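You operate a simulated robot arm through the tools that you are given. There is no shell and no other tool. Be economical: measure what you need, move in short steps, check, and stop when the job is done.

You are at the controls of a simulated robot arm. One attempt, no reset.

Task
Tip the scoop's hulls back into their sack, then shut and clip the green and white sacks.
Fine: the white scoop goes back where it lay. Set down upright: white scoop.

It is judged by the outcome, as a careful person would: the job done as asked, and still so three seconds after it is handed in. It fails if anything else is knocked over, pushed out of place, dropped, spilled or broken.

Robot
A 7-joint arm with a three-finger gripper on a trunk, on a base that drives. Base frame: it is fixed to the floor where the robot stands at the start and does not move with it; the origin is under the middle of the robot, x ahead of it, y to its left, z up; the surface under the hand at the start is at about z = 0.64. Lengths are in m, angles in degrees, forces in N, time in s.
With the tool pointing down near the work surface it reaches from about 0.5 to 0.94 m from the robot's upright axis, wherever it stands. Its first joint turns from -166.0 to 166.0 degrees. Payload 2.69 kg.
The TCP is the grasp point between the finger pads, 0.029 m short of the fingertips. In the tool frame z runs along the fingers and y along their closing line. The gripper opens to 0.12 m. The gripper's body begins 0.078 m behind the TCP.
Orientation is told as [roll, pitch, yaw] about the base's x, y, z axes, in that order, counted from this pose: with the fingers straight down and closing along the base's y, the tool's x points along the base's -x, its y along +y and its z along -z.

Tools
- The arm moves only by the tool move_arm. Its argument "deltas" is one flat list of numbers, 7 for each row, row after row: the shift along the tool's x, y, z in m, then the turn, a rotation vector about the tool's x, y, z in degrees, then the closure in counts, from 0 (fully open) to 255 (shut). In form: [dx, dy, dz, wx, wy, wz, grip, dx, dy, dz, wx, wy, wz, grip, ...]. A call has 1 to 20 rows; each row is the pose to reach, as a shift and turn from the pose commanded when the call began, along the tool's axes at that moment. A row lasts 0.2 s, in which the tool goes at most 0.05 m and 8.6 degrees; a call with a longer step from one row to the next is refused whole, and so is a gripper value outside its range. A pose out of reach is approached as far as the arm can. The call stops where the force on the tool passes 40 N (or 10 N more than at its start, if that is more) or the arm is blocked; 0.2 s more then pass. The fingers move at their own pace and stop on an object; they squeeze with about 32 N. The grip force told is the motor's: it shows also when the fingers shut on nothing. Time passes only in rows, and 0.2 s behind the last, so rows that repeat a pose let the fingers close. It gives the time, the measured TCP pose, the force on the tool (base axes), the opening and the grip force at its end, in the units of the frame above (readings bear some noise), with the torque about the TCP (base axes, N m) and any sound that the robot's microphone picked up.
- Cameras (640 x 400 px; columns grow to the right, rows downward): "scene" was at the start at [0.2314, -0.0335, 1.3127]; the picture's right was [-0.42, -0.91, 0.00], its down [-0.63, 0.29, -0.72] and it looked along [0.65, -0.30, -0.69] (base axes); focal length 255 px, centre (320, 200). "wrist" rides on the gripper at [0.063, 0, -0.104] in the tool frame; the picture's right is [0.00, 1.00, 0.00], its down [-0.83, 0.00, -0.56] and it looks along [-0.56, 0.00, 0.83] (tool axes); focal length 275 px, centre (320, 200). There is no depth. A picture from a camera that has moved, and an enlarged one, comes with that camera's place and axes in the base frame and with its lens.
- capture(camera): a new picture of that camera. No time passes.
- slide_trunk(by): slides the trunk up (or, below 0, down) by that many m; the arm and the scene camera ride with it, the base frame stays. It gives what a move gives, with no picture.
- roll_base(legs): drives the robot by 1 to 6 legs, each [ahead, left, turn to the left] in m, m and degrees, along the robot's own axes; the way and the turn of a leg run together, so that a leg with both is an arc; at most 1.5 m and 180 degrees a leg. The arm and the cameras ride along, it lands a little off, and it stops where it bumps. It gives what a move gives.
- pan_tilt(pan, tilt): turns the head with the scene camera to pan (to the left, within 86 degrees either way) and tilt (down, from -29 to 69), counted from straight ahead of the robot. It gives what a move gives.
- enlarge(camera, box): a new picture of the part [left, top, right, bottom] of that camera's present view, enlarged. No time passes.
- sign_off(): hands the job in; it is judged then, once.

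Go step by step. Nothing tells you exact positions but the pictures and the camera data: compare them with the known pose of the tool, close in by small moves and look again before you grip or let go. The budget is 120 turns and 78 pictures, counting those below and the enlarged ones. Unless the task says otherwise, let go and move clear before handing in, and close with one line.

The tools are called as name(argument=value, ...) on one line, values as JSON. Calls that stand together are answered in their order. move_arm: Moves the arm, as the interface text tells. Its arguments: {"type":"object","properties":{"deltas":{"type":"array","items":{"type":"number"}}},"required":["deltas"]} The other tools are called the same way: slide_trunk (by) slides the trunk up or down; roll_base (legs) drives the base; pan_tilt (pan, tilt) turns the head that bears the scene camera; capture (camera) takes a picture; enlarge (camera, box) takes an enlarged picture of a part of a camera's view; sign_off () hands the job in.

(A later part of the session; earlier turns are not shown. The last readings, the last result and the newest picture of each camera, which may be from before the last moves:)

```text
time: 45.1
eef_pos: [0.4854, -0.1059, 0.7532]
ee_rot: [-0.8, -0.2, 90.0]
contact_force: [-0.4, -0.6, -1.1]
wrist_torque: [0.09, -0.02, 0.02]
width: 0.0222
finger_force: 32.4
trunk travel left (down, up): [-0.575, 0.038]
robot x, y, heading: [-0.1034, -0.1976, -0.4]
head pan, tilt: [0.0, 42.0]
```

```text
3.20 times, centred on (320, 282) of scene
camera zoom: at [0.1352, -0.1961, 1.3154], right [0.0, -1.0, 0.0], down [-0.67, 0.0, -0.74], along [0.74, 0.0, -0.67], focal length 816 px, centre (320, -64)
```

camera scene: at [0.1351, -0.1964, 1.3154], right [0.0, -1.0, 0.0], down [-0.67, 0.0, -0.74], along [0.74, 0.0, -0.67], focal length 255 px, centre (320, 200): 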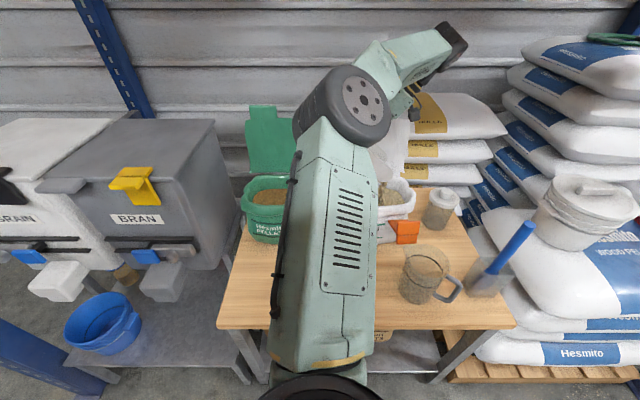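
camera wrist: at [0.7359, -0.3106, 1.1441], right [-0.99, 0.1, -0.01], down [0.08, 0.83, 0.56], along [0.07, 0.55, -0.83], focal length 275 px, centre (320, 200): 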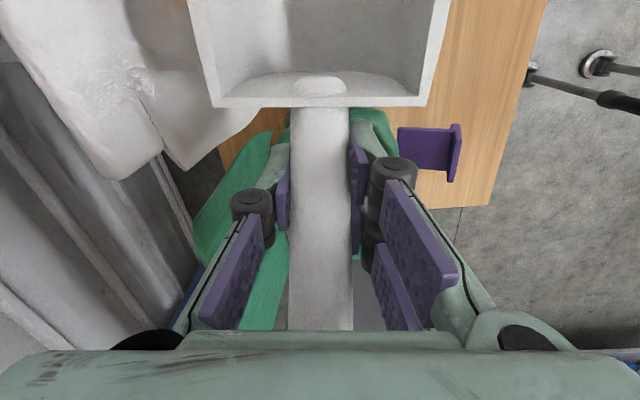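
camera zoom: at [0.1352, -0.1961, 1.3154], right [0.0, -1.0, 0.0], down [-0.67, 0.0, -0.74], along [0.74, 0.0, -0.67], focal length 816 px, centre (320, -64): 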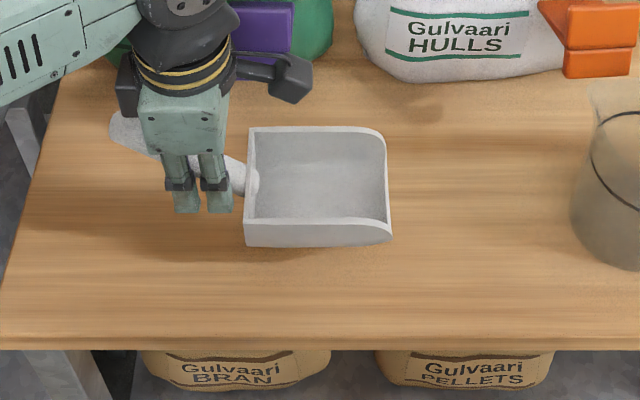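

move_arm(deltas=[0, 0, 0.02, 0, 0, 0, 255, 0, 0.001, 0.034, 0, 0, 0, 255, 0, 0.001, 0.039, 0, 0, 0, 255, 0, 0.001, 0.043, 0, 0, 0, 255])

enlarge(camera="scene", box=[220, 220, 420, 345])

```text
time: 46.1
eef_pos: [0.4862, -0.1039, 0.7133]
ee_rot: [-0.8, -0.2, 90.0]
contact_force: [-0.4, -0.6, -1.7]
wrist_torque: [0.05, 0.0, -0.02]
width: 0.0224
finger_force: 31.7
trunk travel left (down, up): [-0.575, 0.038]
robot x, y, heading: [-0.1075, -0.1936, 0.0]
head pan, tilt: [0.0, 42.0]
```

```text
3.20 times, centred on (320, 282) of scene
camera zoom: at [0.135, -0.1961, 1.3154], right [0.0, -1.0, 0.0], down [-0.67, 0.0, -0.74], along [0.74, 0.0, -0.67], focal length 816 px, centre (320, -64)
```

zoom: 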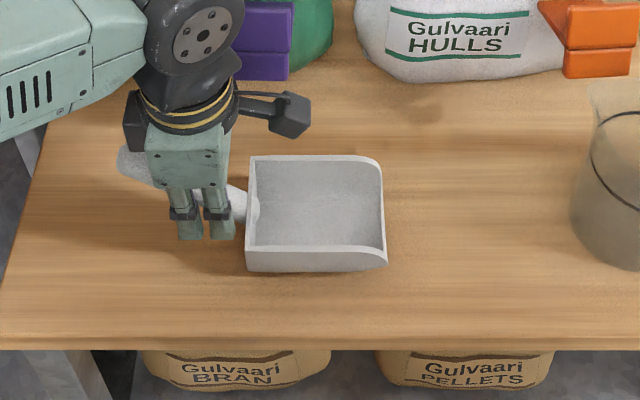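

move_arm(deltas=[0, 0.002, 0.004, 0, 0, 0, 255, 0, 0.002, 0.007, 0, 0, 0, 255, 0, 0.002, 0.009, 0, 0, 0, 255])

enlarge(camera="scene", box=[220, 220, 420, 345])

```text
time: 46.9
eef_pos: [0.4831, -0.1033, 0.7057]
ee_rot: [-1.0, -0.3, 90.1]
contact_force: [7.1, 5.2, 22.7]
wrist_torque: [-0.37, 0.09, 0.12]
width: 0.0224
finger_force: 31.9
trunk travel left (down, up): [-0.575, 0.038]
robot x, y, heading: [-0.104, -0.1965, -0.1]
head pan, tilt: [0.0, 42.0]
```

```text
3.20 times, centred on (320, 282) of scene
camera zoom: at [0.1338, -0.196, 1.3159], right [0.0, -1.0, 0.0], down [-0.67, 0.0, -0.74], along [0.74, 0.0, -0.67], focal length 816 px, centre (320, -64)
```

zoom: 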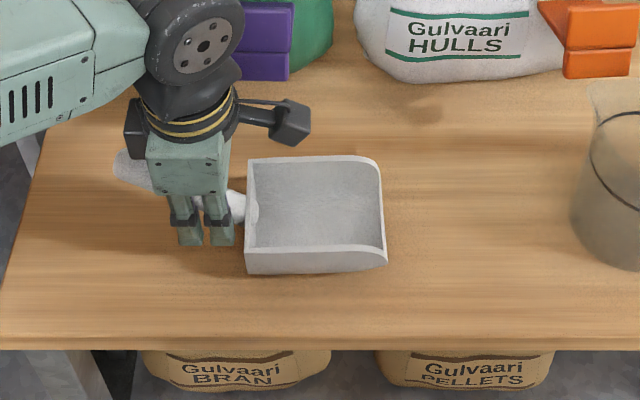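

It's down and only about 6 mm too far forward. I'll ease up, shift it 6 mm back, settle it and release.

move_arm(deltas=[0, 0, -0.006, 0, 0, 0, 255, 0, 0.006, -0.006, 0, 0, 0, 255, 0, 0.006, -0.002, 0, 0, 0, 255])

move_arm(deltas=[0, 0, 0, 0, 0, 0, 200, 0, 0, 0, 0, 0, 0, 130, 0, 0, 0, 0, 0, 0, 60, 0, 0, 0, 0, 0, 0, 0, 0, 0, 0, 0, 0, 0, 0, 0, 0, 0, 0, 0, 0, 0])

enlarge(camera="scene", box=[220, 220, 420, 345])

```text
time: 47.7
eef_pos: [0.4781, -0.1044, 0.7061]
ee_rot: [-0.7, -0.2, 90.0]
contact_force: [0.2, 0.1, -1.4]
wrist_torque: [0.09, 0.0, 0.02]
width: 0.022
finger_force: 31.7
trunk travel left (down, up): [-0.575, 0.038]
robot x, y, heading: [-0.1065, -0.1969, -0.4]
head pan, tilt: [0.0, 42.0]
```

```text
time: 49.1
eef_pos: [0.4778, -0.1052, 0.7062]
ee_rot: [-0.8, -0.1, 90.1]
contact_force: [-0.3, 0.2, -0.2]
wrist_torque: [-0.02, 0.03, 0.0]
width: 0.1107
finger_force: 0.1
trunk travel left (down, up): [-0.575, 0.038]
robot x, y, heading: [-0.1075, -0.1979, 0.1]
head pan, tilt: [0.0, 42.0]
```

```text
3.20 times, centred on (320, 282) of scene
camera zoom: at [0.1349, -0.1961, 1.3155], right [0.0, -1.0, 0.0], down [-0.67, 0.0, -0.74], along [0.74, 0.0, -0.67], focal length 816 px, centre (320, -64)
```

zoom: 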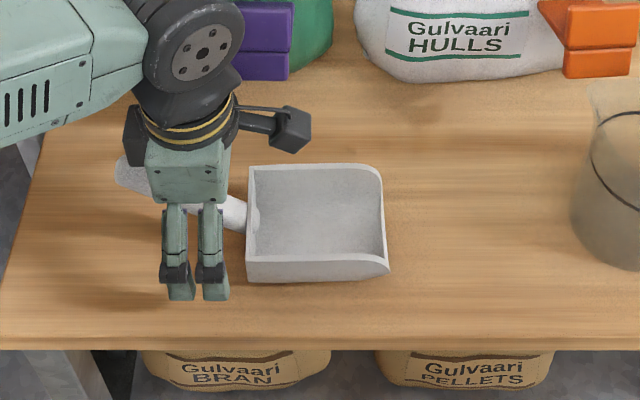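

The scoop is back exactly where it lay. I'll retreat upward, close the fingers and turn back to yaw 0.

move_arm(deltas=[0, 0, -0.04, 0, 0, 0, 0, 0, 0, -0.085, 0, 0, 0, 0, 0, 0, -0.13, 0, 0, 0, 0, 0, 0, -0.175, 0, 0, 8, 0, 0, 0, -0.22, 0, 0, 16, 0, 0, 0, -0.265, 0, 0, 24, 0, 0, 0, -0.31, 0, 0, 32, 0, 0, 0, -0.355, 0, 0, 40, 0, 0, 0, -0.4, 0, 0, 48, 0, 0, 0, -0.43, 0, 0, 56, 0, 0.02, 0, -0.43, 0, 0, 64, 0, 0.04, 0, -0.43, 0, 0, 72, 0, 0.06, -0.02, -0.43, 0, 0, 80, 0, 0.08, -0.05, -0.43, 0, 0, 88, 0, 0.1, -0.08, -0.43, 0, 0, 90, 0, 0.12, -0.11, -0.43, 0, 0, 90, 0, 0.14, -0.14, -0.43, 0, 0, 90, 0, 0.16, -0.17, -0.43, 0, 0, 90, 0, 0.18, -0.2, -0.43, 0, 0, 90, 0])

capture(camera="wrist")

capture(camera="scene")

```text
time: 53.1
eef_pos: [0.6702, -0.2867, 1.1376]
ee_rot: [0.2, -1.0, 0.0]
contact_force: [0.0, 0.2, -0.8]
wrist_torque: [-0.01, 0.04, -0.05]
width: 0.12
finger_force: 0.0
trunk travel left (down, up): [-0.575, 0.038]
robot x, y, heading: [-0.1019, -0.1947, 0.2]
head pan, tilt: [0.0, 42.0]
```

```text
37 pictures are left
camera wrist: at [0.608, -0.2855, 1.2415], right [0.0, 1.0, 0.0], down [0.82, 0.0, 0.57], along [0.57, 0.0, -0.82], focal length 275 px, centre (320, 200)
```

wrist: 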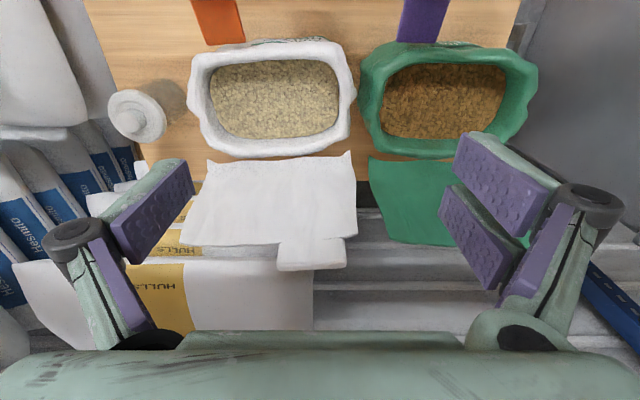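

```text
36 pictures are left
camera scene: at [0.1352, -0.1965, 1.3154], right [0.0, -1.0, 0.0], down [-0.67, 0.0, -0.74], along [0.74, 0.0, -0.67], focal length 255 px, centre (320, 200)
```

scene: 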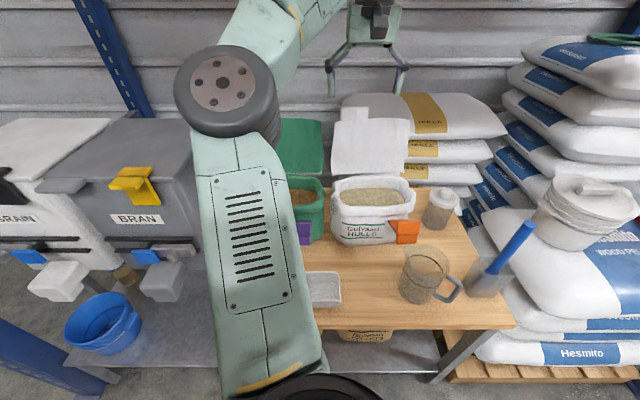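

The white flap stands almost upright: hinge near (0.80, z 0.83), top edge (0.843, z 0.99), y from -0.455 to -0.24, with about 0.2 m of free space behind it. I'll drive 0.12 m forward so I can reach behind it.

roll_base(legs=[[0.12, 0, 0]])

```text
time: 54.3
eef_pos: [0.7924, -0.2851, 1.138]
ee_rot: [0.1, -0.9, 0.0]
contact_force: [-0.3, 0.6, -0.3]
wrist_torque: [0.01, 0.03, 0.03]
width: 0.12
finger_force: 0.1
trunk travel left (down, up): [-0.575, 0.038]
robot x, y, heading: [0.0179, -0.1973, 0.1]
head pan, tilt: [0.0, 42.0]
```

move_arm(deltas=[-0.045, -0.02, 0, 0, 1, 0, 85, -0.09, -0.04, 0, 0, 1, 0, 85, -0.138, -0.062, 0, 0, 1, 0, 85, -0.138, -0.062, 0.04, 0, 1, 0, 85, -0.138, -0.062, 0.08, 0, 1, 0, 85])

capture(camera="wrist")

capture(camera="scene")

```text
refused: row 3 steps farther than a row can; nothing moved
```

```text
35 pictures are left
camera wrist: at [0.7293, -0.2852, 1.2408], right [0.0, 1.0, 0.0], down [0.82, 0.0, 0.57], along [0.57, 0.0, -0.82], focal length 275 px, centre (320, 200)
```

wrist: 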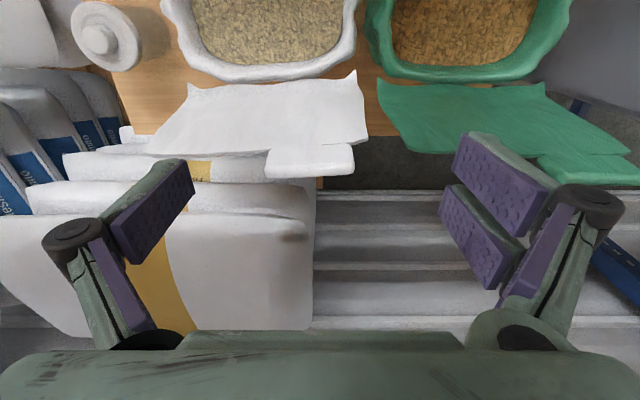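

```text
34 pictures are left
camera scene: at [0.2568, -0.1962, 1.3152], right [0.0, -1.0, 0.0], down [-0.67, 0.0, -0.74], along [0.74, 0.0, -0.67], focal length 255 px, centre (320, 200)
```

scene: 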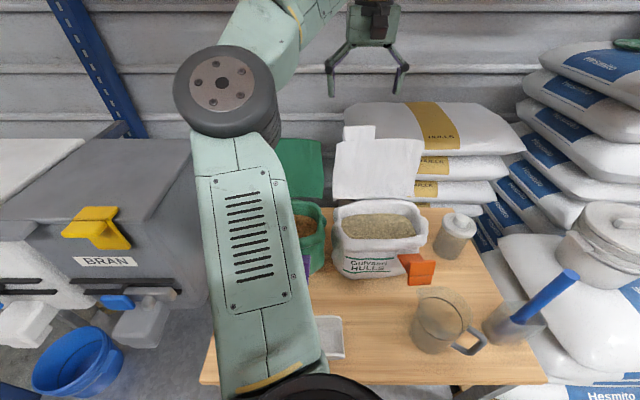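

move_arm(deltas=[-0.04, -0.02, 0, 0, 1, 0, 85, -0.08, -0.04, 0, 0, 1, 0, 85, -0.12, -0.062, 0, 0, 1, 0, 85, -0.138, -0.062, 0, 0, 1, 0, 85, -0.138, -0.062, 0.04, 0, 1, 0, 85, -0.138, -0.062, 0.08, 0, 1, 0, 85])

enlarge(camera="scene", box=[260, 60, 480, 240])

```text
time: 55.7
eef_pos: [0.8772, -0.3373, 1.077]
ee_rot: [0.1, 0.2, 0.0]
contact_force: [0.9, 0.0, -0.2]
wrist_torque: [-0.01, 0.02, 0.02]
width: 0.08
finger_force: 0.0
out of reach, approached as far as the arm can: row 1, 2, 3, 4, 5, 6
trunk travel left (down, up): [-0.575, 0.038]
robot x, y, heading: [0.0171, -0.1962, -0.0]
head pan, tilt: [0.0, 42.0]
```

```text
2.22 times, centred on (370, 150) of scene
camera zoom: at [0.2564, -0.1962, 1.3154], right [0.0, -1.0, 0.0], down [-0.67, 0.0, -0.74], along [0.74, 0.0, -0.67], focal length 566 px, centre (209, 311)
```

zoom: 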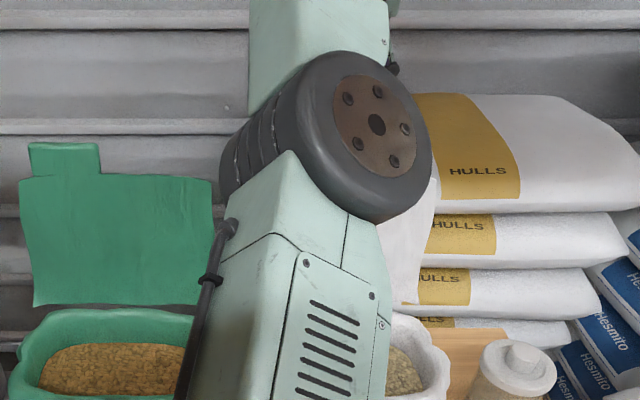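

Straight-down reach ends at x≈0.88 up here. Instead I'll turn the hand to yaw 90 and straddle the flap, so that the far finger can hook it from behind.

move_arm(deltas=[0.005, 0, -0.02, 0, 0, 0, 85, 0.015, 0, -0.035, 0, 0, -8.4, 60, 0.027, 0, -0.035, 0, 0, -16.8, 30, 0.027, 0, -0.035, 0, 0, -25.2, 0, 0.027, 0, -0.035, 0, 0, -33.6, 0, 0.027, 0, -0.035, 0, 0, -42, 0, 0.027, 0, -0.035, 0, 0, -50.4, 0, 0.027, 0, -0.035, 0, 0, -58.8, 0, 0.027, 0, -0.035, 0, 0, -67.2, 0, 0.027, 0, -0.035, 0, 0, -75.6, 0, 0.027, 0, -0.035, 0, 0, -84, 0, 0.027, 0, -0.035, 0, 0, -90, 0])

capture(camera="wrist")

```text
time: 58.3
eef_pos: [0.8523, -0.3378, 1.1109]
ee_rot: [0.2, -0.2, 90.0]
contact_force: [1.3, -0.9, 0.4]
wrist_torque: [0.01, 0.02, -0.01]
width: 0.1198
finger_force: 0.0
out of reach, approached as far as the arm can: row 1, 2
trunk travel left (down, up): [-0.575, 0.038]
robot x, y, heading: [0.0123, -0.1917, 0.0]
head pan, tilt: [0.0, 42.0]
```

```text
32 pictures are left
camera wrist: at [0.8556, -0.3997, 1.2149], right [-1.0, -0.01, 0.0], down [0.0, 0.83, 0.56], along [0.0, 0.56, -0.83], focal length 275 px, centre (320, 200)
```

wrist: 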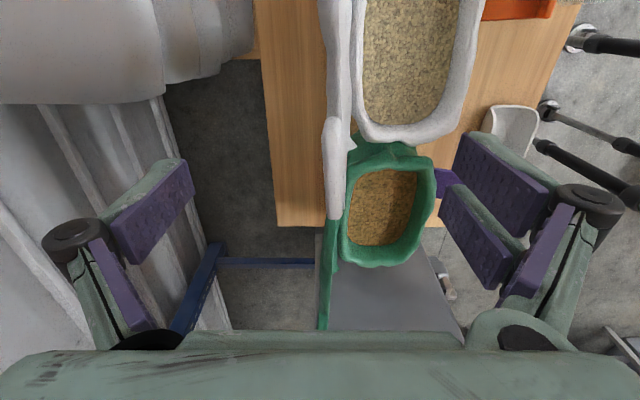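

The flap is edge-on between the fingers. I'll go down around it.

move_arm(deltas=[0.01, 0, 0.04, 0, 0, 0, 0, 0.02, 0, 0.08, 0, 0, 0, 0, 0.022, 0, 0.11, 0, 0, 0, 0, 0.022, 0, 0.14, 0, 0, 0, 0])

capture(camera="wrist")

```text
time: 59.3
eef_pos: [0.8549, -0.3592, 0.9687]
ee_rot: [0.1, -0.1, 90.1]
contact_force: [-0.2, 0.7, 0.0]
wrist_torque: [0.02, 0.01, 0.01]
width: 0.1198
finger_force: 0.1
trunk travel left (down, up): [-0.575, 0.038]
robot x, y, heading: [0.0168, -0.1965, 0.1]
head pan, tilt: [0.0, 42.0]
```

```text
31 pictures are left
camera wrist: at [0.8572, -0.4211, 1.0726], right [-1.0, 0.0, 0.0], down [0.0, 0.83, 0.56], along [0.0, 0.56, -0.83], focal length 275 px, centre (320, 200)
```

wrist: 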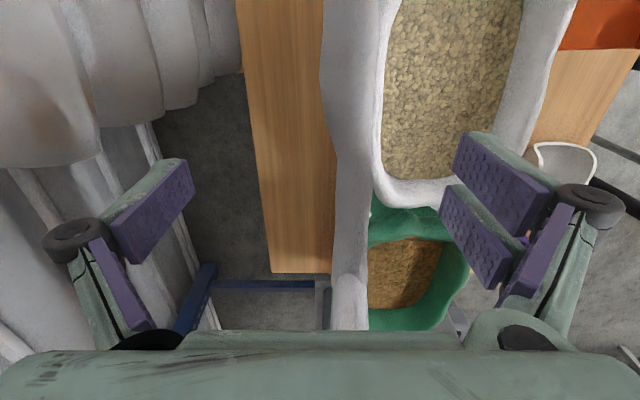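

Now I'll pull toward the robot so that the far finger folds the flap forward.

move_arm(deltas=[0, 0.03, 0, 0, 0, 0, 0, 0, 0.06, 0, 0, 0, 0, 0, 0, 0.09, 0, 0, 0, 0, 0, 0, 0.115, 0, 0, 0, 0, 0, 0, 0.143, 0.005, 0, 0, 0, 0, 0, 0.17, 0.015, 0, 0, 0, 0])

capture(camera="wrist")

```text
time: 60.7
eef_pos: [0.6829, -0.3591, 0.9579]
ee_rot: [0.0, -0.1, 90.0]
contact_force: [0.2, 0.3, -0.4]
wrist_torque: [0.03, 0.0, 0.02]
width: 0.1198
finger_force: 0.0
trunk travel left (down, up): [-0.575, 0.038]
robot x, y, heading: [0.0151, -0.1959, -0.1]
head pan, tilt: [0.0, 42.0]
```

```text
30 pictures are left
camera wrist: at [0.6848, -0.4215, 1.0609], right [-1.0, 0.0, 0.0], down [0.0, 0.83, 0.56], along [0.0, 0.56, -0.83], focal length 275 px, centre (320, 200)
```

wrist: 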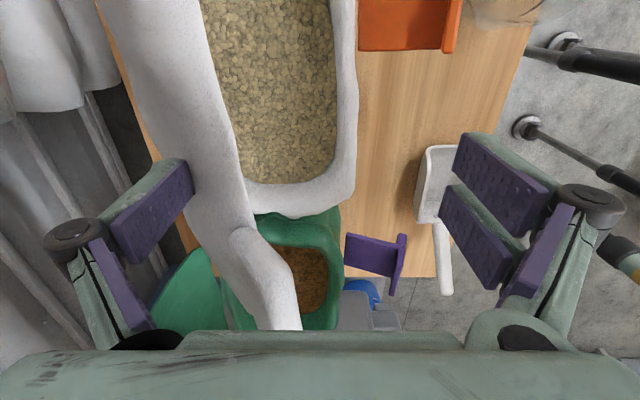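

The flap follows, so I'll continue the arc down.

move_arm(deltas=[0, 0.012, 0.01, 0, 0, 0, 0, 0, 0.023, 0.021, 0, 0, 0, 0, 0, 0.033, 0.034, 0, 0, 0, 0, 0, 0.042, 0.05, 0, 0, 0, 0, 0, 0.048, 0.066, 0, 0, 0, 0, 0, 0.053, 0.08, 0, 0, 0, 0])

capture(camera="wrist")

capture(camera="scene")

```text
time: 62.1
eef_pos: [0.631, -0.3594, 0.8768]
ee_rot: [0.0, -0.2, 90.0]
contact_force: [-0.4, 1.1, 0.0]
wrist_torque: [0.01, -0.03, 0.05]
width: 0.1201
finger_force: 0.0
trunk travel left (down, up): [-0.575, 0.038]
robot x, y, heading: [0.0149, -0.1981, -0.1]
head pan, tilt: [0.0, 42.0]
```

```text
29 pictures are left
camera wrist: at [0.6322, -0.4209, 0.9804], right [-1.0, 0.0, 0.0], down [0.0, 0.83, 0.56], along [0.0, 0.56, -0.83], focal length 275 px, centre (320, 200)
```

wrist: 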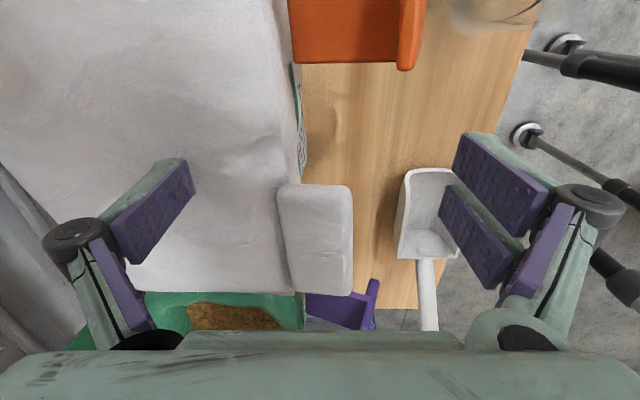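

```text
28 pictures are left
camera scene: at [0.256, -0.1962, 1.3155], right [0.0, -1.0, 0.0], down [-0.67, 0.0, -0.74], along [0.74, 0.0, -0.67], focal length 255 px, centre (320, 200)
```

scene: 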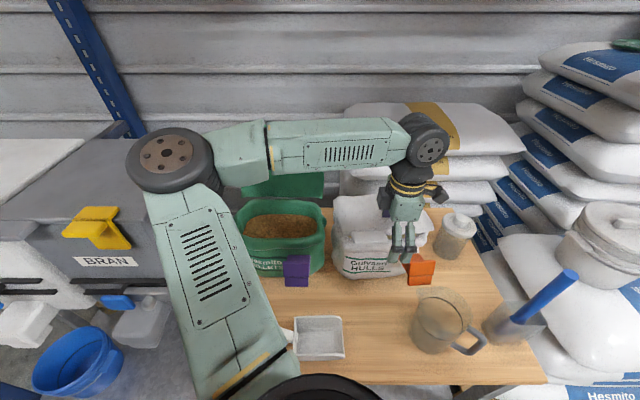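

The white flap lies shut. I'll lift the hand away and check that it stays shut, and look closely at the clip.

move_arm(deltas=[0, 0, -0.04, 0, 0, 0, 0, 0, 0, -0.08, 0, 0, 0, 0, 0, 0, -0.12, 0, 0, 0, 0, 0, 0.02, -0.16, 0, 0, 0, 0, -0.03, 0.04, -0.18, 0, 0, 0, 0, -0.07, 0.05, -0.18, 0, 0, 0, 0])

enlarge(camera="scene", box=[310, 170, 510, 370])

capture(camera="wrist")

```text
time: 63.5
eef_pos: [0.5798, -0.2879, 1.0562]
ee_rot: [-0.1, -0.1, 89.9]
contact_force: [0.3, 0.2, -0.2]
wrist_torque: [-0.02, -0.01, 0.01]
width: 0.12
finger_force: 0.0
trunk travel left (down, up): [-0.575, 0.038]
robot x, y, heading: [0.0194, -0.1965, -0.2]
head pan, tilt: [0.0, 42.0]
```

```text
2.00 times, centred on (410, 270) of scene
camera zoom: at [0.256, -0.1957, 1.3155], right [0.0, -1.0, 0.0], down [-0.67, 0.0, -0.74], along [0.74, 0.0, -0.67], focal length 510 px, centre (140, 60)
```

zoom: 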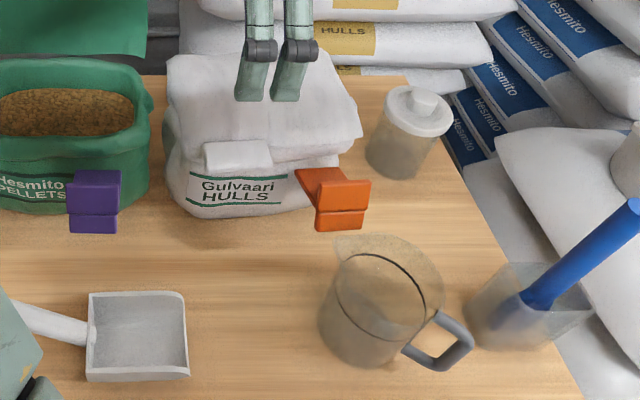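

```text
26 pictures are left
camera wrist: at [0.5821, -0.35, 1.1607], right [-1.0, 0.0, 0.0], down [0.0, 0.83, 0.56], along [0.0, 0.56, -0.83], focal length 275 px, centre (320, 200)
```

wrist: 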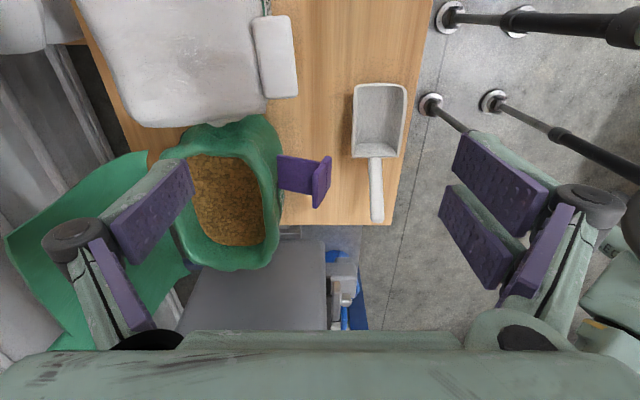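

The flap stays shut. The clip fits a hinged T: pivot near (0.655, z 0.76), arm end near (0.59, z 0.795), hook above and tab below, y from -0.396 to -0.458. I'll grip the block by its sides and swing it up and over. First I turn the hand back to yaw 0 above it.

move_arm(deltas=[0.01, 0, 0, 0, 0, 8.4, 0, 0.02, 0, 0, 0, 0, 16.8, 0, 0.04, 0, 0, 0, 0, 25.2, 0, 0.06, 0, 0, 0, 0, 33.6, 0, 0.08, 0, 0, 0, 0, 42, 0, 0.1, 0, 0, 0, 0, 50.4, 0, 0.12, 0.01, 0, 0, 0, 58.8, 0, 0.139, 0.01, 0, 0, 0, 67.2, 0, 0.139, 0.01, 0, 0, 0, 75.6, 0, 0.139, 0.01, 0.01, 0, 0, 84, 0, 0.139, 0.01, 0.02, 0, 0, 90, 0])

move_arm(deltas=[0, 0, 0.03, 0, -8, 0, 0, 0, 0, 0.07, 0, -16, 0, 0, 0, 0, 0.11, 0, -24, 0, 0, 0, 0, 0.14, 0, -30, 0, 0])

capture(camera="wrist")

enlarge(camera="scene", box=[310, 170, 510, 370])

```text
time: 65.9
eef_pos: [0.5707, -0.4285, 1.0363]
ee_rot: [0.2, 0.1, -0.2]
contact_force: [0.2, 0.2, -0.3]
wrist_torque: [-0.03, 0.03, -0.01]
width: 0.1202
finger_force: 0.0
trunk travel left (down, up): [-0.575, 0.038]
robot x, y, heading: [0.0146, -0.199, 0.0]
head pan, tilt: [0.0, 42.0]
```

```text
time: 66.9
eef_pos: [0.5714, -0.4297, 0.8975]
ee_rot: [0.1, -30.0, -0.1]
contact_force: [0.2, -0.3, 0.4]
wrist_torque: [-0.04, 0.03, -0.05]
width: 0.1198
finger_force: 0.0
trunk travel left (down, up): [-0.575, 0.038]
robot x, y, heading: [0.0194, -0.1983, -0.1]
head pan, tilt: [0.0, 42.0]
```

```text
25 pictures are left
camera wrist: at [0.4659, -0.429, 0.956], right [0.0, 1.0, 0.0], down [0.44, 0.0, 0.9], along [0.9, 0.0, -0.44], focal length 275 px, centre (320, 200)
```

wrist: 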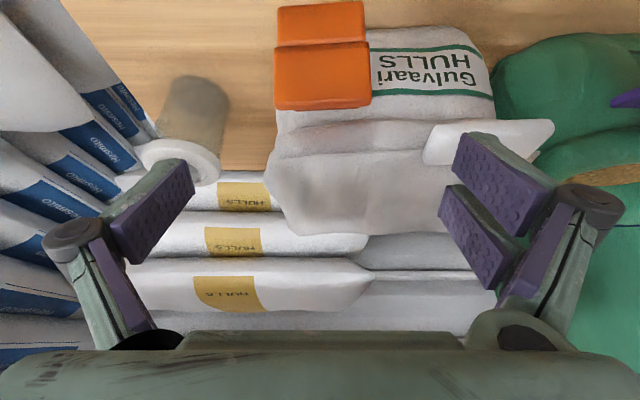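

```text
2.00 times, centred on (410, 270) of scene
camera zoom: at [0.256, -0.1963, 1.3155], right [0.0, -1.0, 0.0], down [-0.67, 0.0, -0.74], along [0.74, 0.0, -0.67], focal length 510 px, centre (140, 60)
```

zoom: 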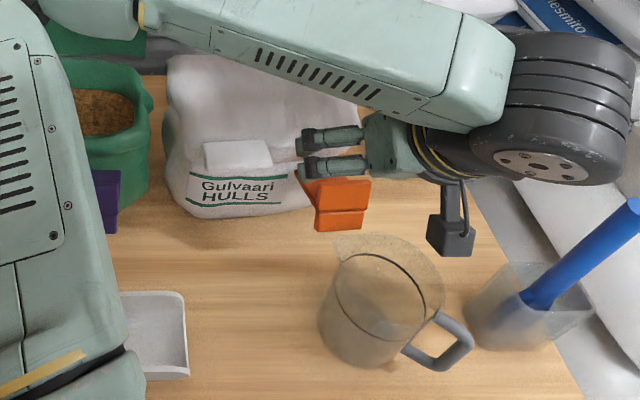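

The clip is centred in the wrist view at y≈-0.427. I'll advance so the block's sides sit between the open fingers.

move_arm(deltas=[0.017, 0.003, 0.03, 0, 0, 0, 0, 0.034, 0.003, 0.06, 0, 0, 0, 0, 0.034, 0.003, 0.085, 0, 0, 0, 0, 0.034, 0.003, 0.097, 0, 0, 0, 0])

capture(camera="wrist")

```text
time: 67.9
eef_pos: [0.5903, -0.4244, 0.7948]
ee_rot: [0.2, -30.0, -0.2]
contact_force: [1.0, 0.4, 0.3]
wrist_torque: [-0.01, 0.02, 0.0]
width: 0.1199
finger_force: 0.1
trunk travel left (down, up): [-0.575, 0.038]
robot x, y, heading: [0.015, -0.1966, -0.0]
head pan, tilt: [0.0, 42.0]
```

```text
23 pictures are left
camera wrist: at [0.485, -0.4241, 0.8543], right [0.0, 1.0, 0.0], down [0.44, 0.0, 0.9], along [0.9, 0.0, -0.44], focal length 275 px, centre (320, 200)
```

wrist: 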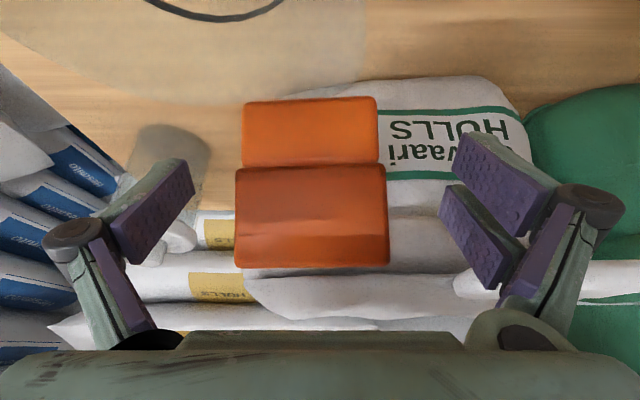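

The block sits between the pads, so I'll close on it.

move_arm(deltas=[0, 0, 0, 0, 0, 0, 255, 0, 0, 0, 0, 0, 0, 255, 0, 0, 0, 0, 0, 0, 255, 0, 0, 0, 0, 0, 0, 255, 0, 0, 0, 0, 0, 0, 255, 0, 0, 0, 0, 0, 0, 255])

```text
time: 69.3
eef_pos: [0.5891, -0.4245, 0.7967]
ee_rot: [0.2, -30.1, -0.2]
contact_force: [-5.9, -7.0, 5.9]
wrist_torque: [0.4, -0.09, 0.97]
width: 0.0613
finger_force: 31.9
trunk travel left (down, up): [-0.575, 0.038]
robot x, y, heading: [0.0161, -0.1973, -0.1]
head pan, tilt: [0.0, 42.0]
```

It's gripped and held by its pivot. I'll swing it up about the pivot, the first 16° as a test.

move_arm(deltas=[-0.0045, -0.001, -0.0023, 0, 4, 0, 255, -0.0091, -0.002, -0.0047, 0, 8, 0, 255, -0.014, -0.002, -0.0065, 0, 12, 0, 255, -0.0191, -0.002, -0.008, 0, 16, 0, 255])

capture(camera="wrist")

```text
time: 70.3
eef_pos: [0.6016, -0.4265, 0.8115]
ee_rot: [0.3, -13.8, 0.0]
contact_force: [-7.1, 3.8, 0.1]
wrist_torque: [0.54, 0.5, 1.56]
width: 0.0603
finger_force: 32.2
trunk travel left (down, up): [-0.575, 0.038]
robot x, y, heading: [0.0162, -0.1985, 0.1]
head pan, tilt: [0.0, 42.0]
```

```text
22 pictures are left
camera wrist: at [0.518, -0.4251, 0.8975], right [-0.01, 1.0, 0.0], down [0.67, 0.0, 0.74], along [0.74, 0.01, -0.67], focal length 275 px, centre (320, 200)
```

wrist: 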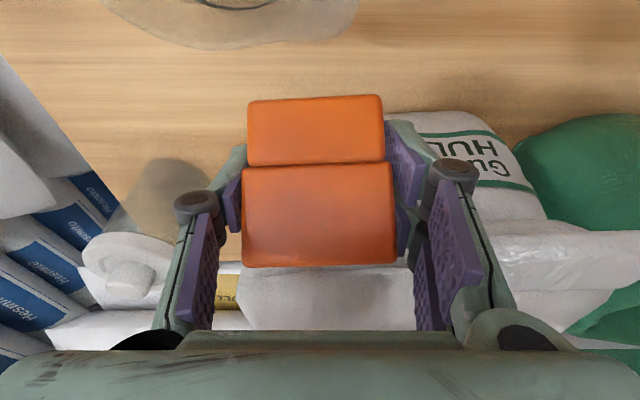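

enlarge(camera="scene", box=[310, 150, 470, 310])

```text
2.50 times, centred on (390, 230) of scene
camera zoom: at [0.256, -0.1961, 1.3154], right [0.0, -1.0, 0.0], down [-0.67, 0.0, -0.74], along [0.74, 0.0, -0.67], focal length 637 px, centre (145, 125)
```

zoom: 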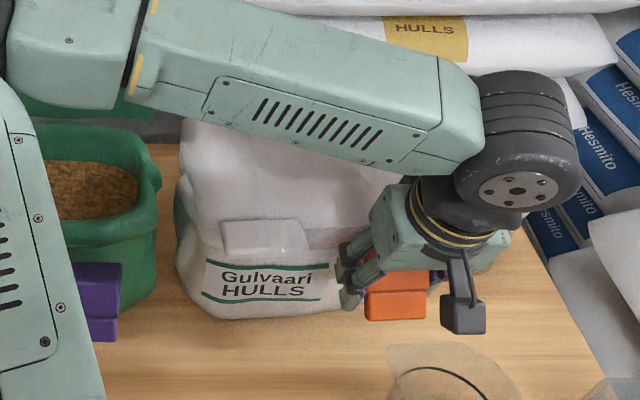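

move_arm(deltas=[-0.0047, 0, -0.0026, 0, 4, 0, 255, -0.0094, 0, -0.0049, 0, 8, 0, 255, -0.0144, 0, -0.0068, 0, 12, 0, 255, -0.0194, 0, -0.0083, 0, 16, 0, 255, -0.0246, 0, -0.0094, 0, 20, 0, 255, -0.0298, 0, -0.0103, 0, 24, 0, 255])

capture(camera="wrist")

```text
time: 71.7
eef_pos: [0.6291, -0.4282, 0.8274]
ee_rot: [0.2, 10.0, 0.0]
contact_force: [-3.0, -0.6, 0.2]
wrist_torque: [0.74, 0.42, 0.76]
width: 0.0597
finger_force: 32.4
trunk travel left (down, up): [-0.575, 0.038]
robot x, y, heading: [0.0156, -0.1946, 0.1]
head pan, tilt: [0.0, 42.0]
```

```text
20 pictures are left
camera wrist: at [0.5866, -0.427, 0.9417], right [0.0, 1.0, 0.0], down [0.92, 0.0, 0.4], along [0.4, 0.0, -0.92], focal length 275 px, centre (320, 200)
```

wrist: 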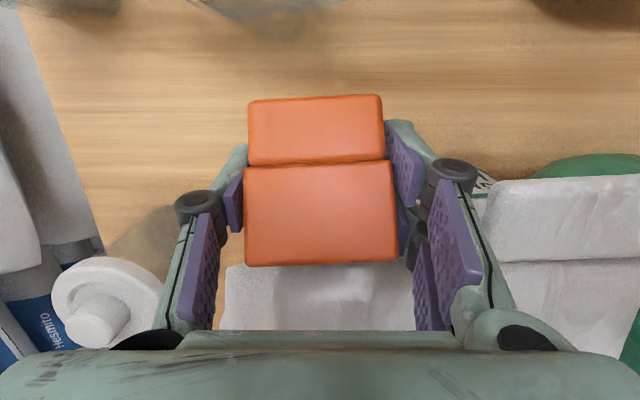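

move_arm(deltas=[-0.0047, 0, -0.0025, 0, 4, 0, 255, -0.0094, 0, -0.0048, 0, 8, 0, 255, -0.0144, 0, -0.0066, 0, 12, 0, 255, -0.0194, 0, -0.0082, 0, 16, 0, 255, -0.0258, 0, -0.0096, 0, 21, 0, 255])

capture(camera="wrist")

enlarge(camera="scene", box=[310, 150, 470, 310])

```text
time: 72.9
eef_pos: [0.6545, -0.427, 0.8323]
ee_rot: [0.2, 31.1, 0.1]
contact_force: [-8.2, -1.0, 4.3]
wrist_torque: [1.5, -0.81, 1.17]
width: 0.059
finger_force: 32.2
trunk travel left (down, up): [-0.575, 0.038]
robot x, y, heading: [0.0149, -0.197, -0.1]
head pan, tilt: [0.0, 42.0]
```

```text
19 pictures are left
camera wrist: at [0.6565, -0.4262, 0.9551], right [0.0, 1.0, 0.01], down [1.0, 0.0, 0.05], along [0.05, 0.01, -1.0], focal length 275 px, centre (320, 200)
```

wrist: 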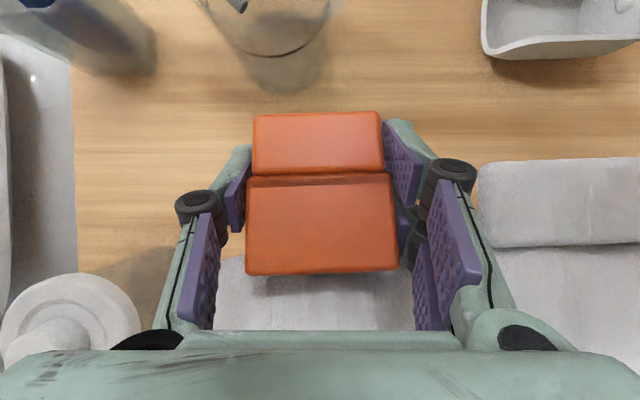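

```text
2.50 times, centred on (390, 230) of scene
camera zoom: at [0.2553, -0.1962, 1.3156], right [0.0, -1.0, 0.0], down [-0.67, 0.0, -0.74], along [0.74, 0.0, -0.67], focal length 637 px, centre (145, 125)
```

zoom: 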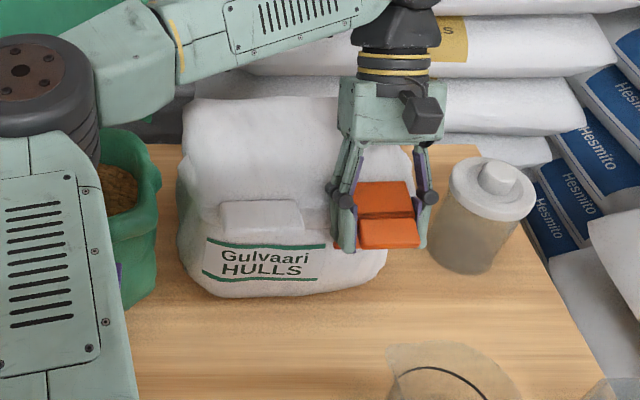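

The clip is nearly over; I'll press a little further to seat it.

move_arm(deltas=[-0.0047, 0, -0.0024, 0, 4, 0, 255, -0.0094, 0, -0.0045, 0, 8, 0, 255, -0.014, 0, -0.005, 0, 12, 0, 255])

capture(camera="wrist")

```text
time: 73.7
eef_pos: [0.6653, -0.4295, 0.837]
ee_rot: [0.2, 41.7, -0.3]
contact_force: [-10.6, 0.4, 19.6]
wrist_torque: [1.86, -0.54, 0.81]
width: 0.0584
finger_force: 31.9
trunk travel left (down, up): [-0.575, 0.038]
robot x, y, heading: [0.018, -0.1948, -0.1]
head pan, tilt: [0.0, 42.0]
stopped in row 3: the force on the tool passed its limit at 41 N (the readings are from after the stop); the commanded pose is now the measured one
```

```text
17 pictures are left
camera wrist: at [0.6903, -0.4268, 0.9566], right [0.0, 1.0, 0.0], down [0.99, 0.0, -0.14], along [-0.14, 0.0, -0.99], focal length 275 px, centre (320, 200)
```

wrist: 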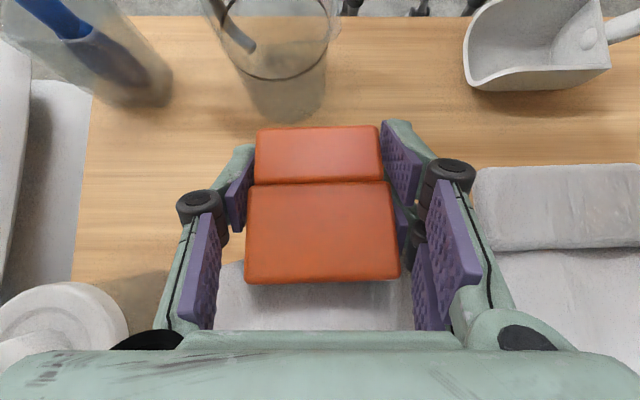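

It reached a firm stop. I'll open, retreat upward and check that it holds.

move_arm(deltas=[0, 0, 0, 0, 0, 0, 200, 0, 0, 0, 0, 0, 0, 100, 0, 0, 0, 0, 0, 0, 0, 0, 0, 0, 0, 0, 0, 0, 0, 0, 0, 0, 0, 0, 0, 0, 0, 0, 0, 0, 0, 0])

move_arm(deltas=[0.01, 0, -0.03, 0, 0, 0, 0, 0.025, 0, -0.06, 0, -7, 0, 0, 0.04, 0, -0.09, 0, -14, 0, 0, 0.06, 0, -0.12, 0, -21, 0, 0, 0.08, 0, -0.15, 0, -28, 0, 0, 0.1, 0, -0.18, 0, -35, 0, 0, 0.11, 0, -0.19, 0, -42, 0, 0])

capture(camera="scene")

capture(camera="wrist")

```text
time: 75.1
eef_pos: [0.6696, -0.4272, 0.8324]
ee_rot: [0.1, 41.7, 0.0]
contact_force: [0.0, -0.5, -0.4]
wrist_torque: [-0.03, 0.02, 0.01]
width: 0.1199
finger_force: 0.0
trunk travel left (down, up): [-0.575, 0.038]
robot x, y, heading: [0.0164, -0.1964, 0.2]
head pan, tilt: [0.0, 42.0]
```

```text
time: 76.7
eef_pos: [0.7132, -0.4279, 1.0474]
ee_rot: [-0.1, -0.2, -0.2]
contact_force: [0.0, 0.9, 0.4]
wrist_torque: [0.01, -0.02, 0.01]
width: 0.1201
finger_force: 0.0
trunk travel left (down, up): [-0.575, 0.038]
robot x, y, heading: [0.0156, -0.1958, 0.2]
head pan, tilt: [0.0, 42.0]
```

```text
16 pictures are left
camera scene: at [0.2556, -0.196, 1.3155], right [0.0, -1.0, 0.0], down [-0.67, 0.0, -0.74], along [0.74, 0.0, -0.67], focal length 255 px, centre (320, 200)
```

scene: 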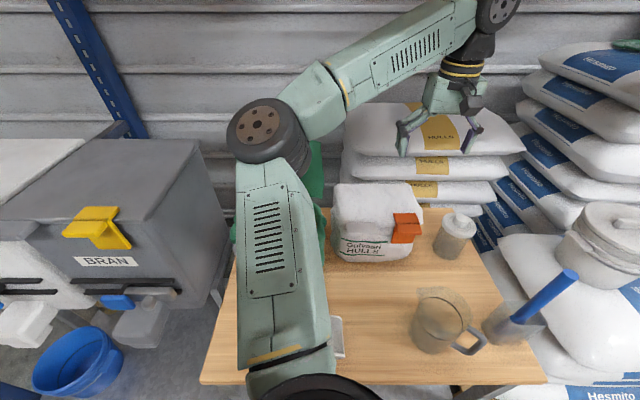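

```text
15 pictures are left
camera wrist: at [0.6513, -0.4269, 1.152], right [0.0, 1.0, 0.0], down [0.83, 0.0, 0.56], along [0.56, 0.0, -0.83], focal length 275 px, centre (320, 200)
```

wrist: 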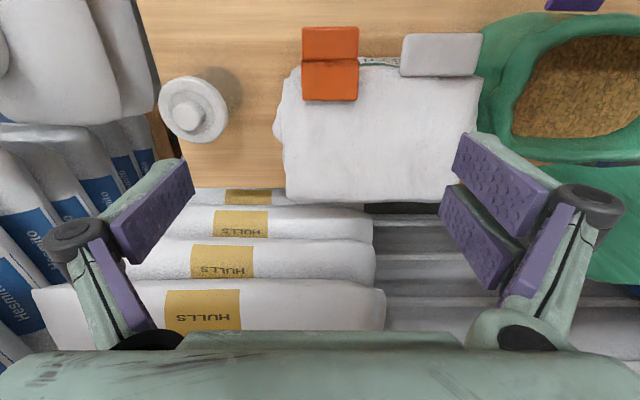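

enlarge(camera="scene", box=[320, 160, 450, 280])

```text
3.33 times, centred on (385, 220) of scene
camera zoom: at [0.2556, -0.196, 1.3155], right [0.0, -1.0, 0.0], down [-0.67, 0.0, -0.74], along [0.74, 0.0, -0.67], focal length 850 px, centre (103, 133)
```

zoom: 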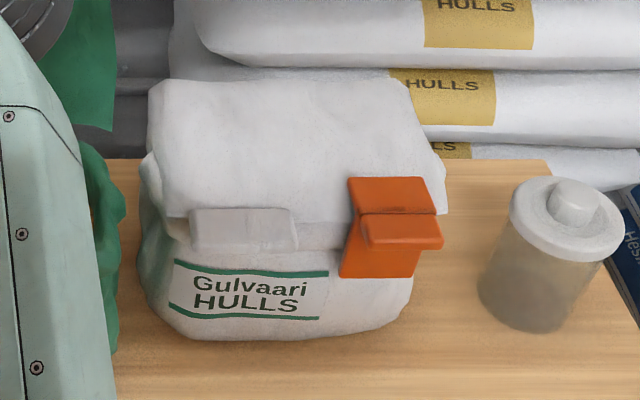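

The white sack is shut and clipped. Next is the green sack: I'll move the hand across, raise it, and shift the base 0.15 m to the right so the elbow keeps clear of the bin.

move_arm(deltas=[0, 0.03, -0.03, 0, 0, 0, 0, 0, 0.07, -0.05, 0, 0, 0, 0, 0, 0.11, -0.06, 0, 0, 0, 0, 0, 0.15, -0.06, 0, 0, 0, 0, 0, 0.19, -0.06, 0, 0, 0, 0, 0, 0.23, -0.06, 0, 0, 0, 0, 0, 0.26, -0.06, 0, 0, 0, 0])

roll_base(legs=[[0, -0.15, 0]])

```text
time: 78.3
eef_pos: [0.7119, -0.1678, 1.1083]
ee_rot: [0.1, -0.2, -0.2]
contact_force: [1.0, 0.3, 0.5]
wrist_torque: [0.0, 0.0, -0.02]
width: 0.12
finger_force: 0.1
trunk travel left (down, up): [-0.575, 0.038]
robot x, y, heading: [0.0145, -0.1996, 0.2]
head pan, tilt: [0.0, 42.0]
```

```text
time: 80.1
eef_pos: [0.7117, -0.3148, 1.1092]
ee_rot: [-0.1, -0.2, -0.1]
contact_force: [0.9, 0.4, 0.7]
wrist_torque: [0.05, 0.04, 0.02]
width: 0.1202
finger_force: 0.1
trunk travel left (down, up): [-0.575, 0.038]
robot x, y, heading: [0.0167, -0.3467, 0.4]
head pan, tilt: [0.0, 42.0]
```

move_arm(deltas=[-0.01, 0.02, 0, 0, 0, -8.4, 0, -0.02, 0.04, 0, 0, 0, -16.8, 0, -0.03, 0.06, 0, 0, 0, -25.2, 0, -0.045, 0.08, 0, 0, 0, -33.6, 0, -0.06, 0.1, 0, 0, 0, -42, 0, -0.075, 0.12, 0, 0, 0, -50.4, 0, -0.09, 0.14, 0, 0, 0, -58.8, 0, -0.1, 0.16, 0, 0, 0, -67.2, 0, -0.11, 0.18, 0, 0, 0, -75.6, 0, -0.12, 0.2, 0, 0, 0, -84, 0, -0.128, 0.22, 0, 0, 0, -90, 0])

capture(camera="wrist")

capture(camera="scene")

```text
time: 82.5
eef_pos: [0.8303, -0.1064, 1.1086]
ee_rot: [-0.4, -0.1, 87.1]
contact_force: [-0.3, 0.9, 0.5]
wrist_torque: [-0.02, -0.01, 0.02]
width: 0.1201
finger_force: 0.0
out of reach, approached as far as the arm can: row 11
trunk travel left (down, up): [-0.575, 0.038]
robot x, y, heading: [0.0146, -0.342, 0.1]
head pan, tilt: [0.0, 42.0]
```

```text
13 pictures are left
camera wrist: at [0.8304, -0.1678, 1.213], right [-1.0, 0.05, -0.01], down [0.04, 0.83, 0.56], along [0.03, 0.55, -0.83], focal length 275 px, centre (320, 200)
```

wrist: 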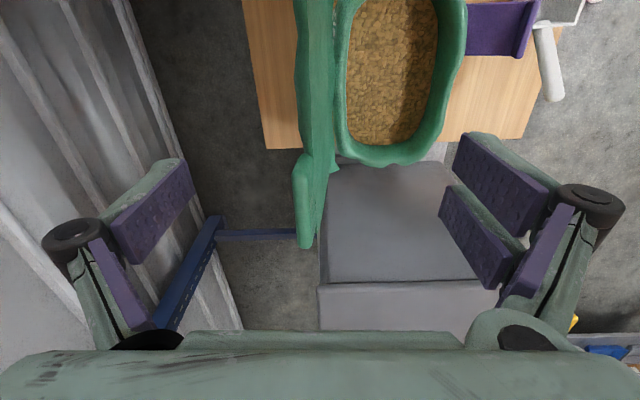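

```text
12 pictures are left
camera scene: at [0.2556, -0.3435, 1.3156], right [0.0, -1.0, 0.0], down [-0.67, 0.0, -0.74], along [0.74, 0.0, -0.67], focal length 255 px, centre (320, 200)
```

scene: 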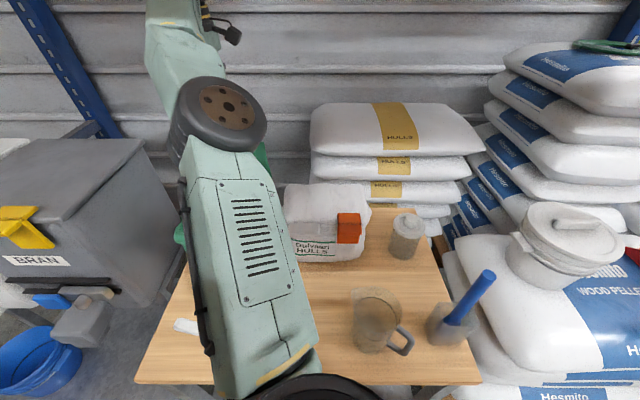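

The geometry is the same as for the white flap. I'll go down around the green flap.

move_arm(deltas=[0, 0, 0.04, 0, 0, 0, 0, 0, 0, 0.08, 0, 0, 0, 0, 0, 0, 0.11, 0, 0, 0, 0, 0, 0, 0.14, 0, 0, 0, 0])

capture(camera="wrist")

```text
time: 83.5
eef_pos: [0.8342, -0.1089, 0.9677]
ee_rot: [-0.3, 0.0, 87.1]
contact_force: [-0.2, -0.5, -0.4]
wrist_torque: [0.0, 0.01, -0.02]
width: 0.1197
finger_force: 0.0
trunk travel left (down, up): [-0.575, 0.038]
robot x, y, heading: [0.0143, -0.3473, 0.3]
head pan, tilt: [0.0, 42.0]
```

```text
11 pictures are left
camera wrist: at [0.833, -0.17, 1.0731], right [-1.0, 0.05, -0.01], down [0.04, 0.83, 0.56], along [0.03, 0.56, -0.83], focal length 275 px, centre (320, 200)
```

wrist: 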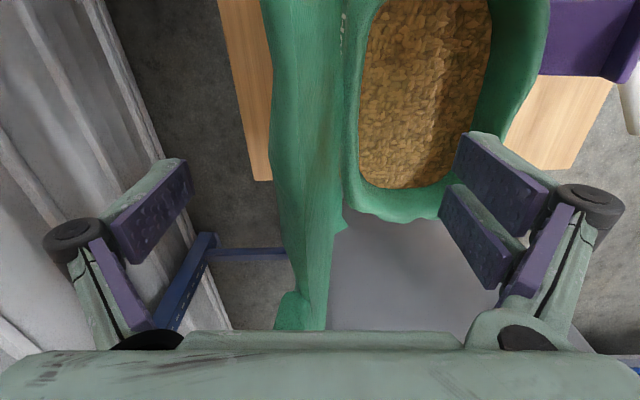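

move_arm(deltas=[0, 0.03, 0, 0, 0, 0, 0, -0.003, 0.06, 0, 0, 0, 0, 0, -0.006, 0.094, 0, 0, 0, 0, 0, -0.01, 0.122, 0.005, 0, 0, 0, 0, -0.01, 0.149, 0.014, 0, 0, 0, 0, -0.01, 0.161, 0.022, 0, 0, 0, 0, -0.01, 0.172, 0.031, 0, 0, 0, 0, -0.01, 0.181, 0.042, 0, 0, 0, 0, -0.01, 0.189, 0.054, 0, 0, 0, 0, -0.01, 0.196, 0.072, 0, 0, 0, 0, -0.01, 0.202, 0.09, 0, 0, 0, 0])

capture(camera="wrist")

```text
time: 85.9
eef_pos: [0.6326, -0.0858, 0.875]
ee_rot: [-0.3, 0.0, 86.9]
contact_force: [-0.4, -0.8, -0.1]
wrist_torque: [-0.02, 0.01, -0.04]
width: 0.1197
finger_force: 0.0
trunk travel left (down, up): [-0.575, 0.038]
robot x, y, heading: [0.0176, -0.3495, 0.2]
head pan, tilt: [0.0, 42.0]
```

```text
10 pictures are left
camera wrist: at [0.6316, -0.148, 0.9799], right [-1.0, 0.05, -0.01], down [0.04, 0.83, 0.56], along [0.03, 0.56, -0.83], focal length 275 px, centre (320, 200)
```

wrist: 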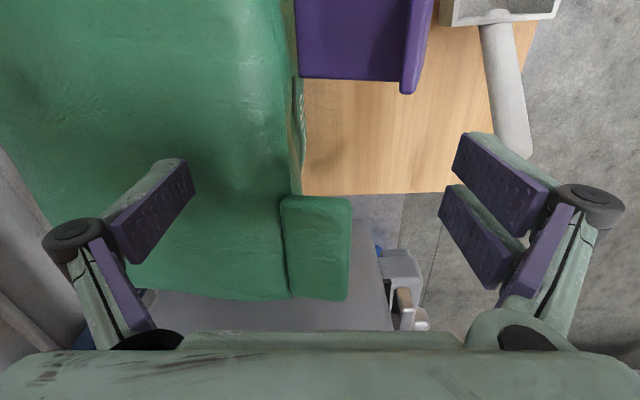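

The green flap is shut. I'll lift, turn back to yaw 0 above the purple clip, then pitch for the grasp.

move_arm(deltas=[0, 0, -0.04, 0, 0, 0, 0, 0, 0, -0.08, 0, 0, 0, 0, 0, 0, -0.12, 0, 0, 0, 0, 0.005, 0.005, -0.155, 0, 0, 8, 0, 0.01, 0.01, -0.155, 0, 0, 16, 0, 0.02, 0.02, -0.155, 0, 0, 24, 0, 0.03, 0.03, -0.155, 0, 0, 32, 0, 0.04, 0.04, -0.155, 0, 0, 40, 0, 0.05, 0.05, -0.155, 0, 0, 48, 0, 0.063, 0.057, -0.155, 0, 0, 56, 0, 0.063, 0.057, -0.155, 0, 0, 64, 0, 0.063, 0.057, -0.155, 0, 0, 72, 0, 0.063, 0.057, -0.155, 0, 0, 80, 0, 0.063, 0.057, -0.155, 0, 0, 87, 0])

move_arm(deltas=[0, 0, 0.03, 0, -8, 0, 0, 0, 0, 0.07, 0, -16, 0, 0, 0, 0, 0.11, 0, -24, 0, 0, 0, 0, 0.13, 0, -30, 0, 0])

capture(camera="wrist")

```text
time: 88.9
eef_pos: [0.5736, -0.1466, 1.0325]
ee_rot: [0.0, -0.2, -0.1]
contact_force: [-0.6, -0.7, -0.4]
wrist_torque: [-0.03, 0.0, 0.01]
width: 0.1202
finger_force: 0.0
trunk travel left (down, up): [-0.575, 0.038]
robot x, y, heading: [0.0181, -0.3455, 0.1]
head pan, tilt: [0.0, 42.0]
```

```text
time: 89.9
eef_pos: [0.5741, -0.1428, 0.9014]
ee_rot: [0.1, -30.4, 0.0]
contact_force: [-0.1, 0.1, 0.3]
wrist_torque: [0.01, 0.03, -0.01]
width: 0.1198
finger_force: 0.1
trunk travel left (down, up): [-0.575, 0.038]
robot x, y, heading: [0.0135, -0.3455, 0.1]
head pan, tilt: [0.0, 42.0]
```

```text
9 pictures are left
camera wrist: at [0.4686, -0.1427, 0.96], right [0.0, 1.0, 0.0], down [0.43, 0.0, 0.9], along [0.9, 0.0, -0.43], focal length 275 px, centre (320, 200)
```

wrist: 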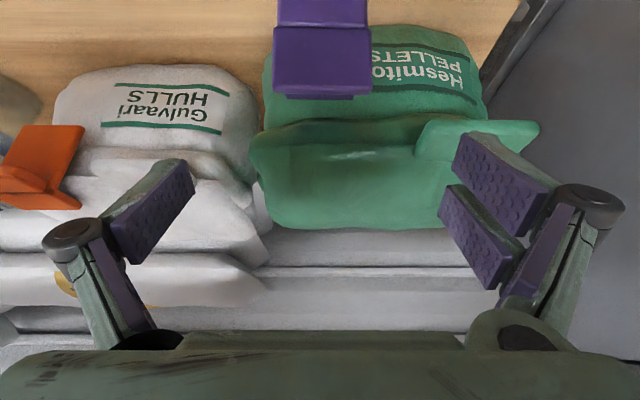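

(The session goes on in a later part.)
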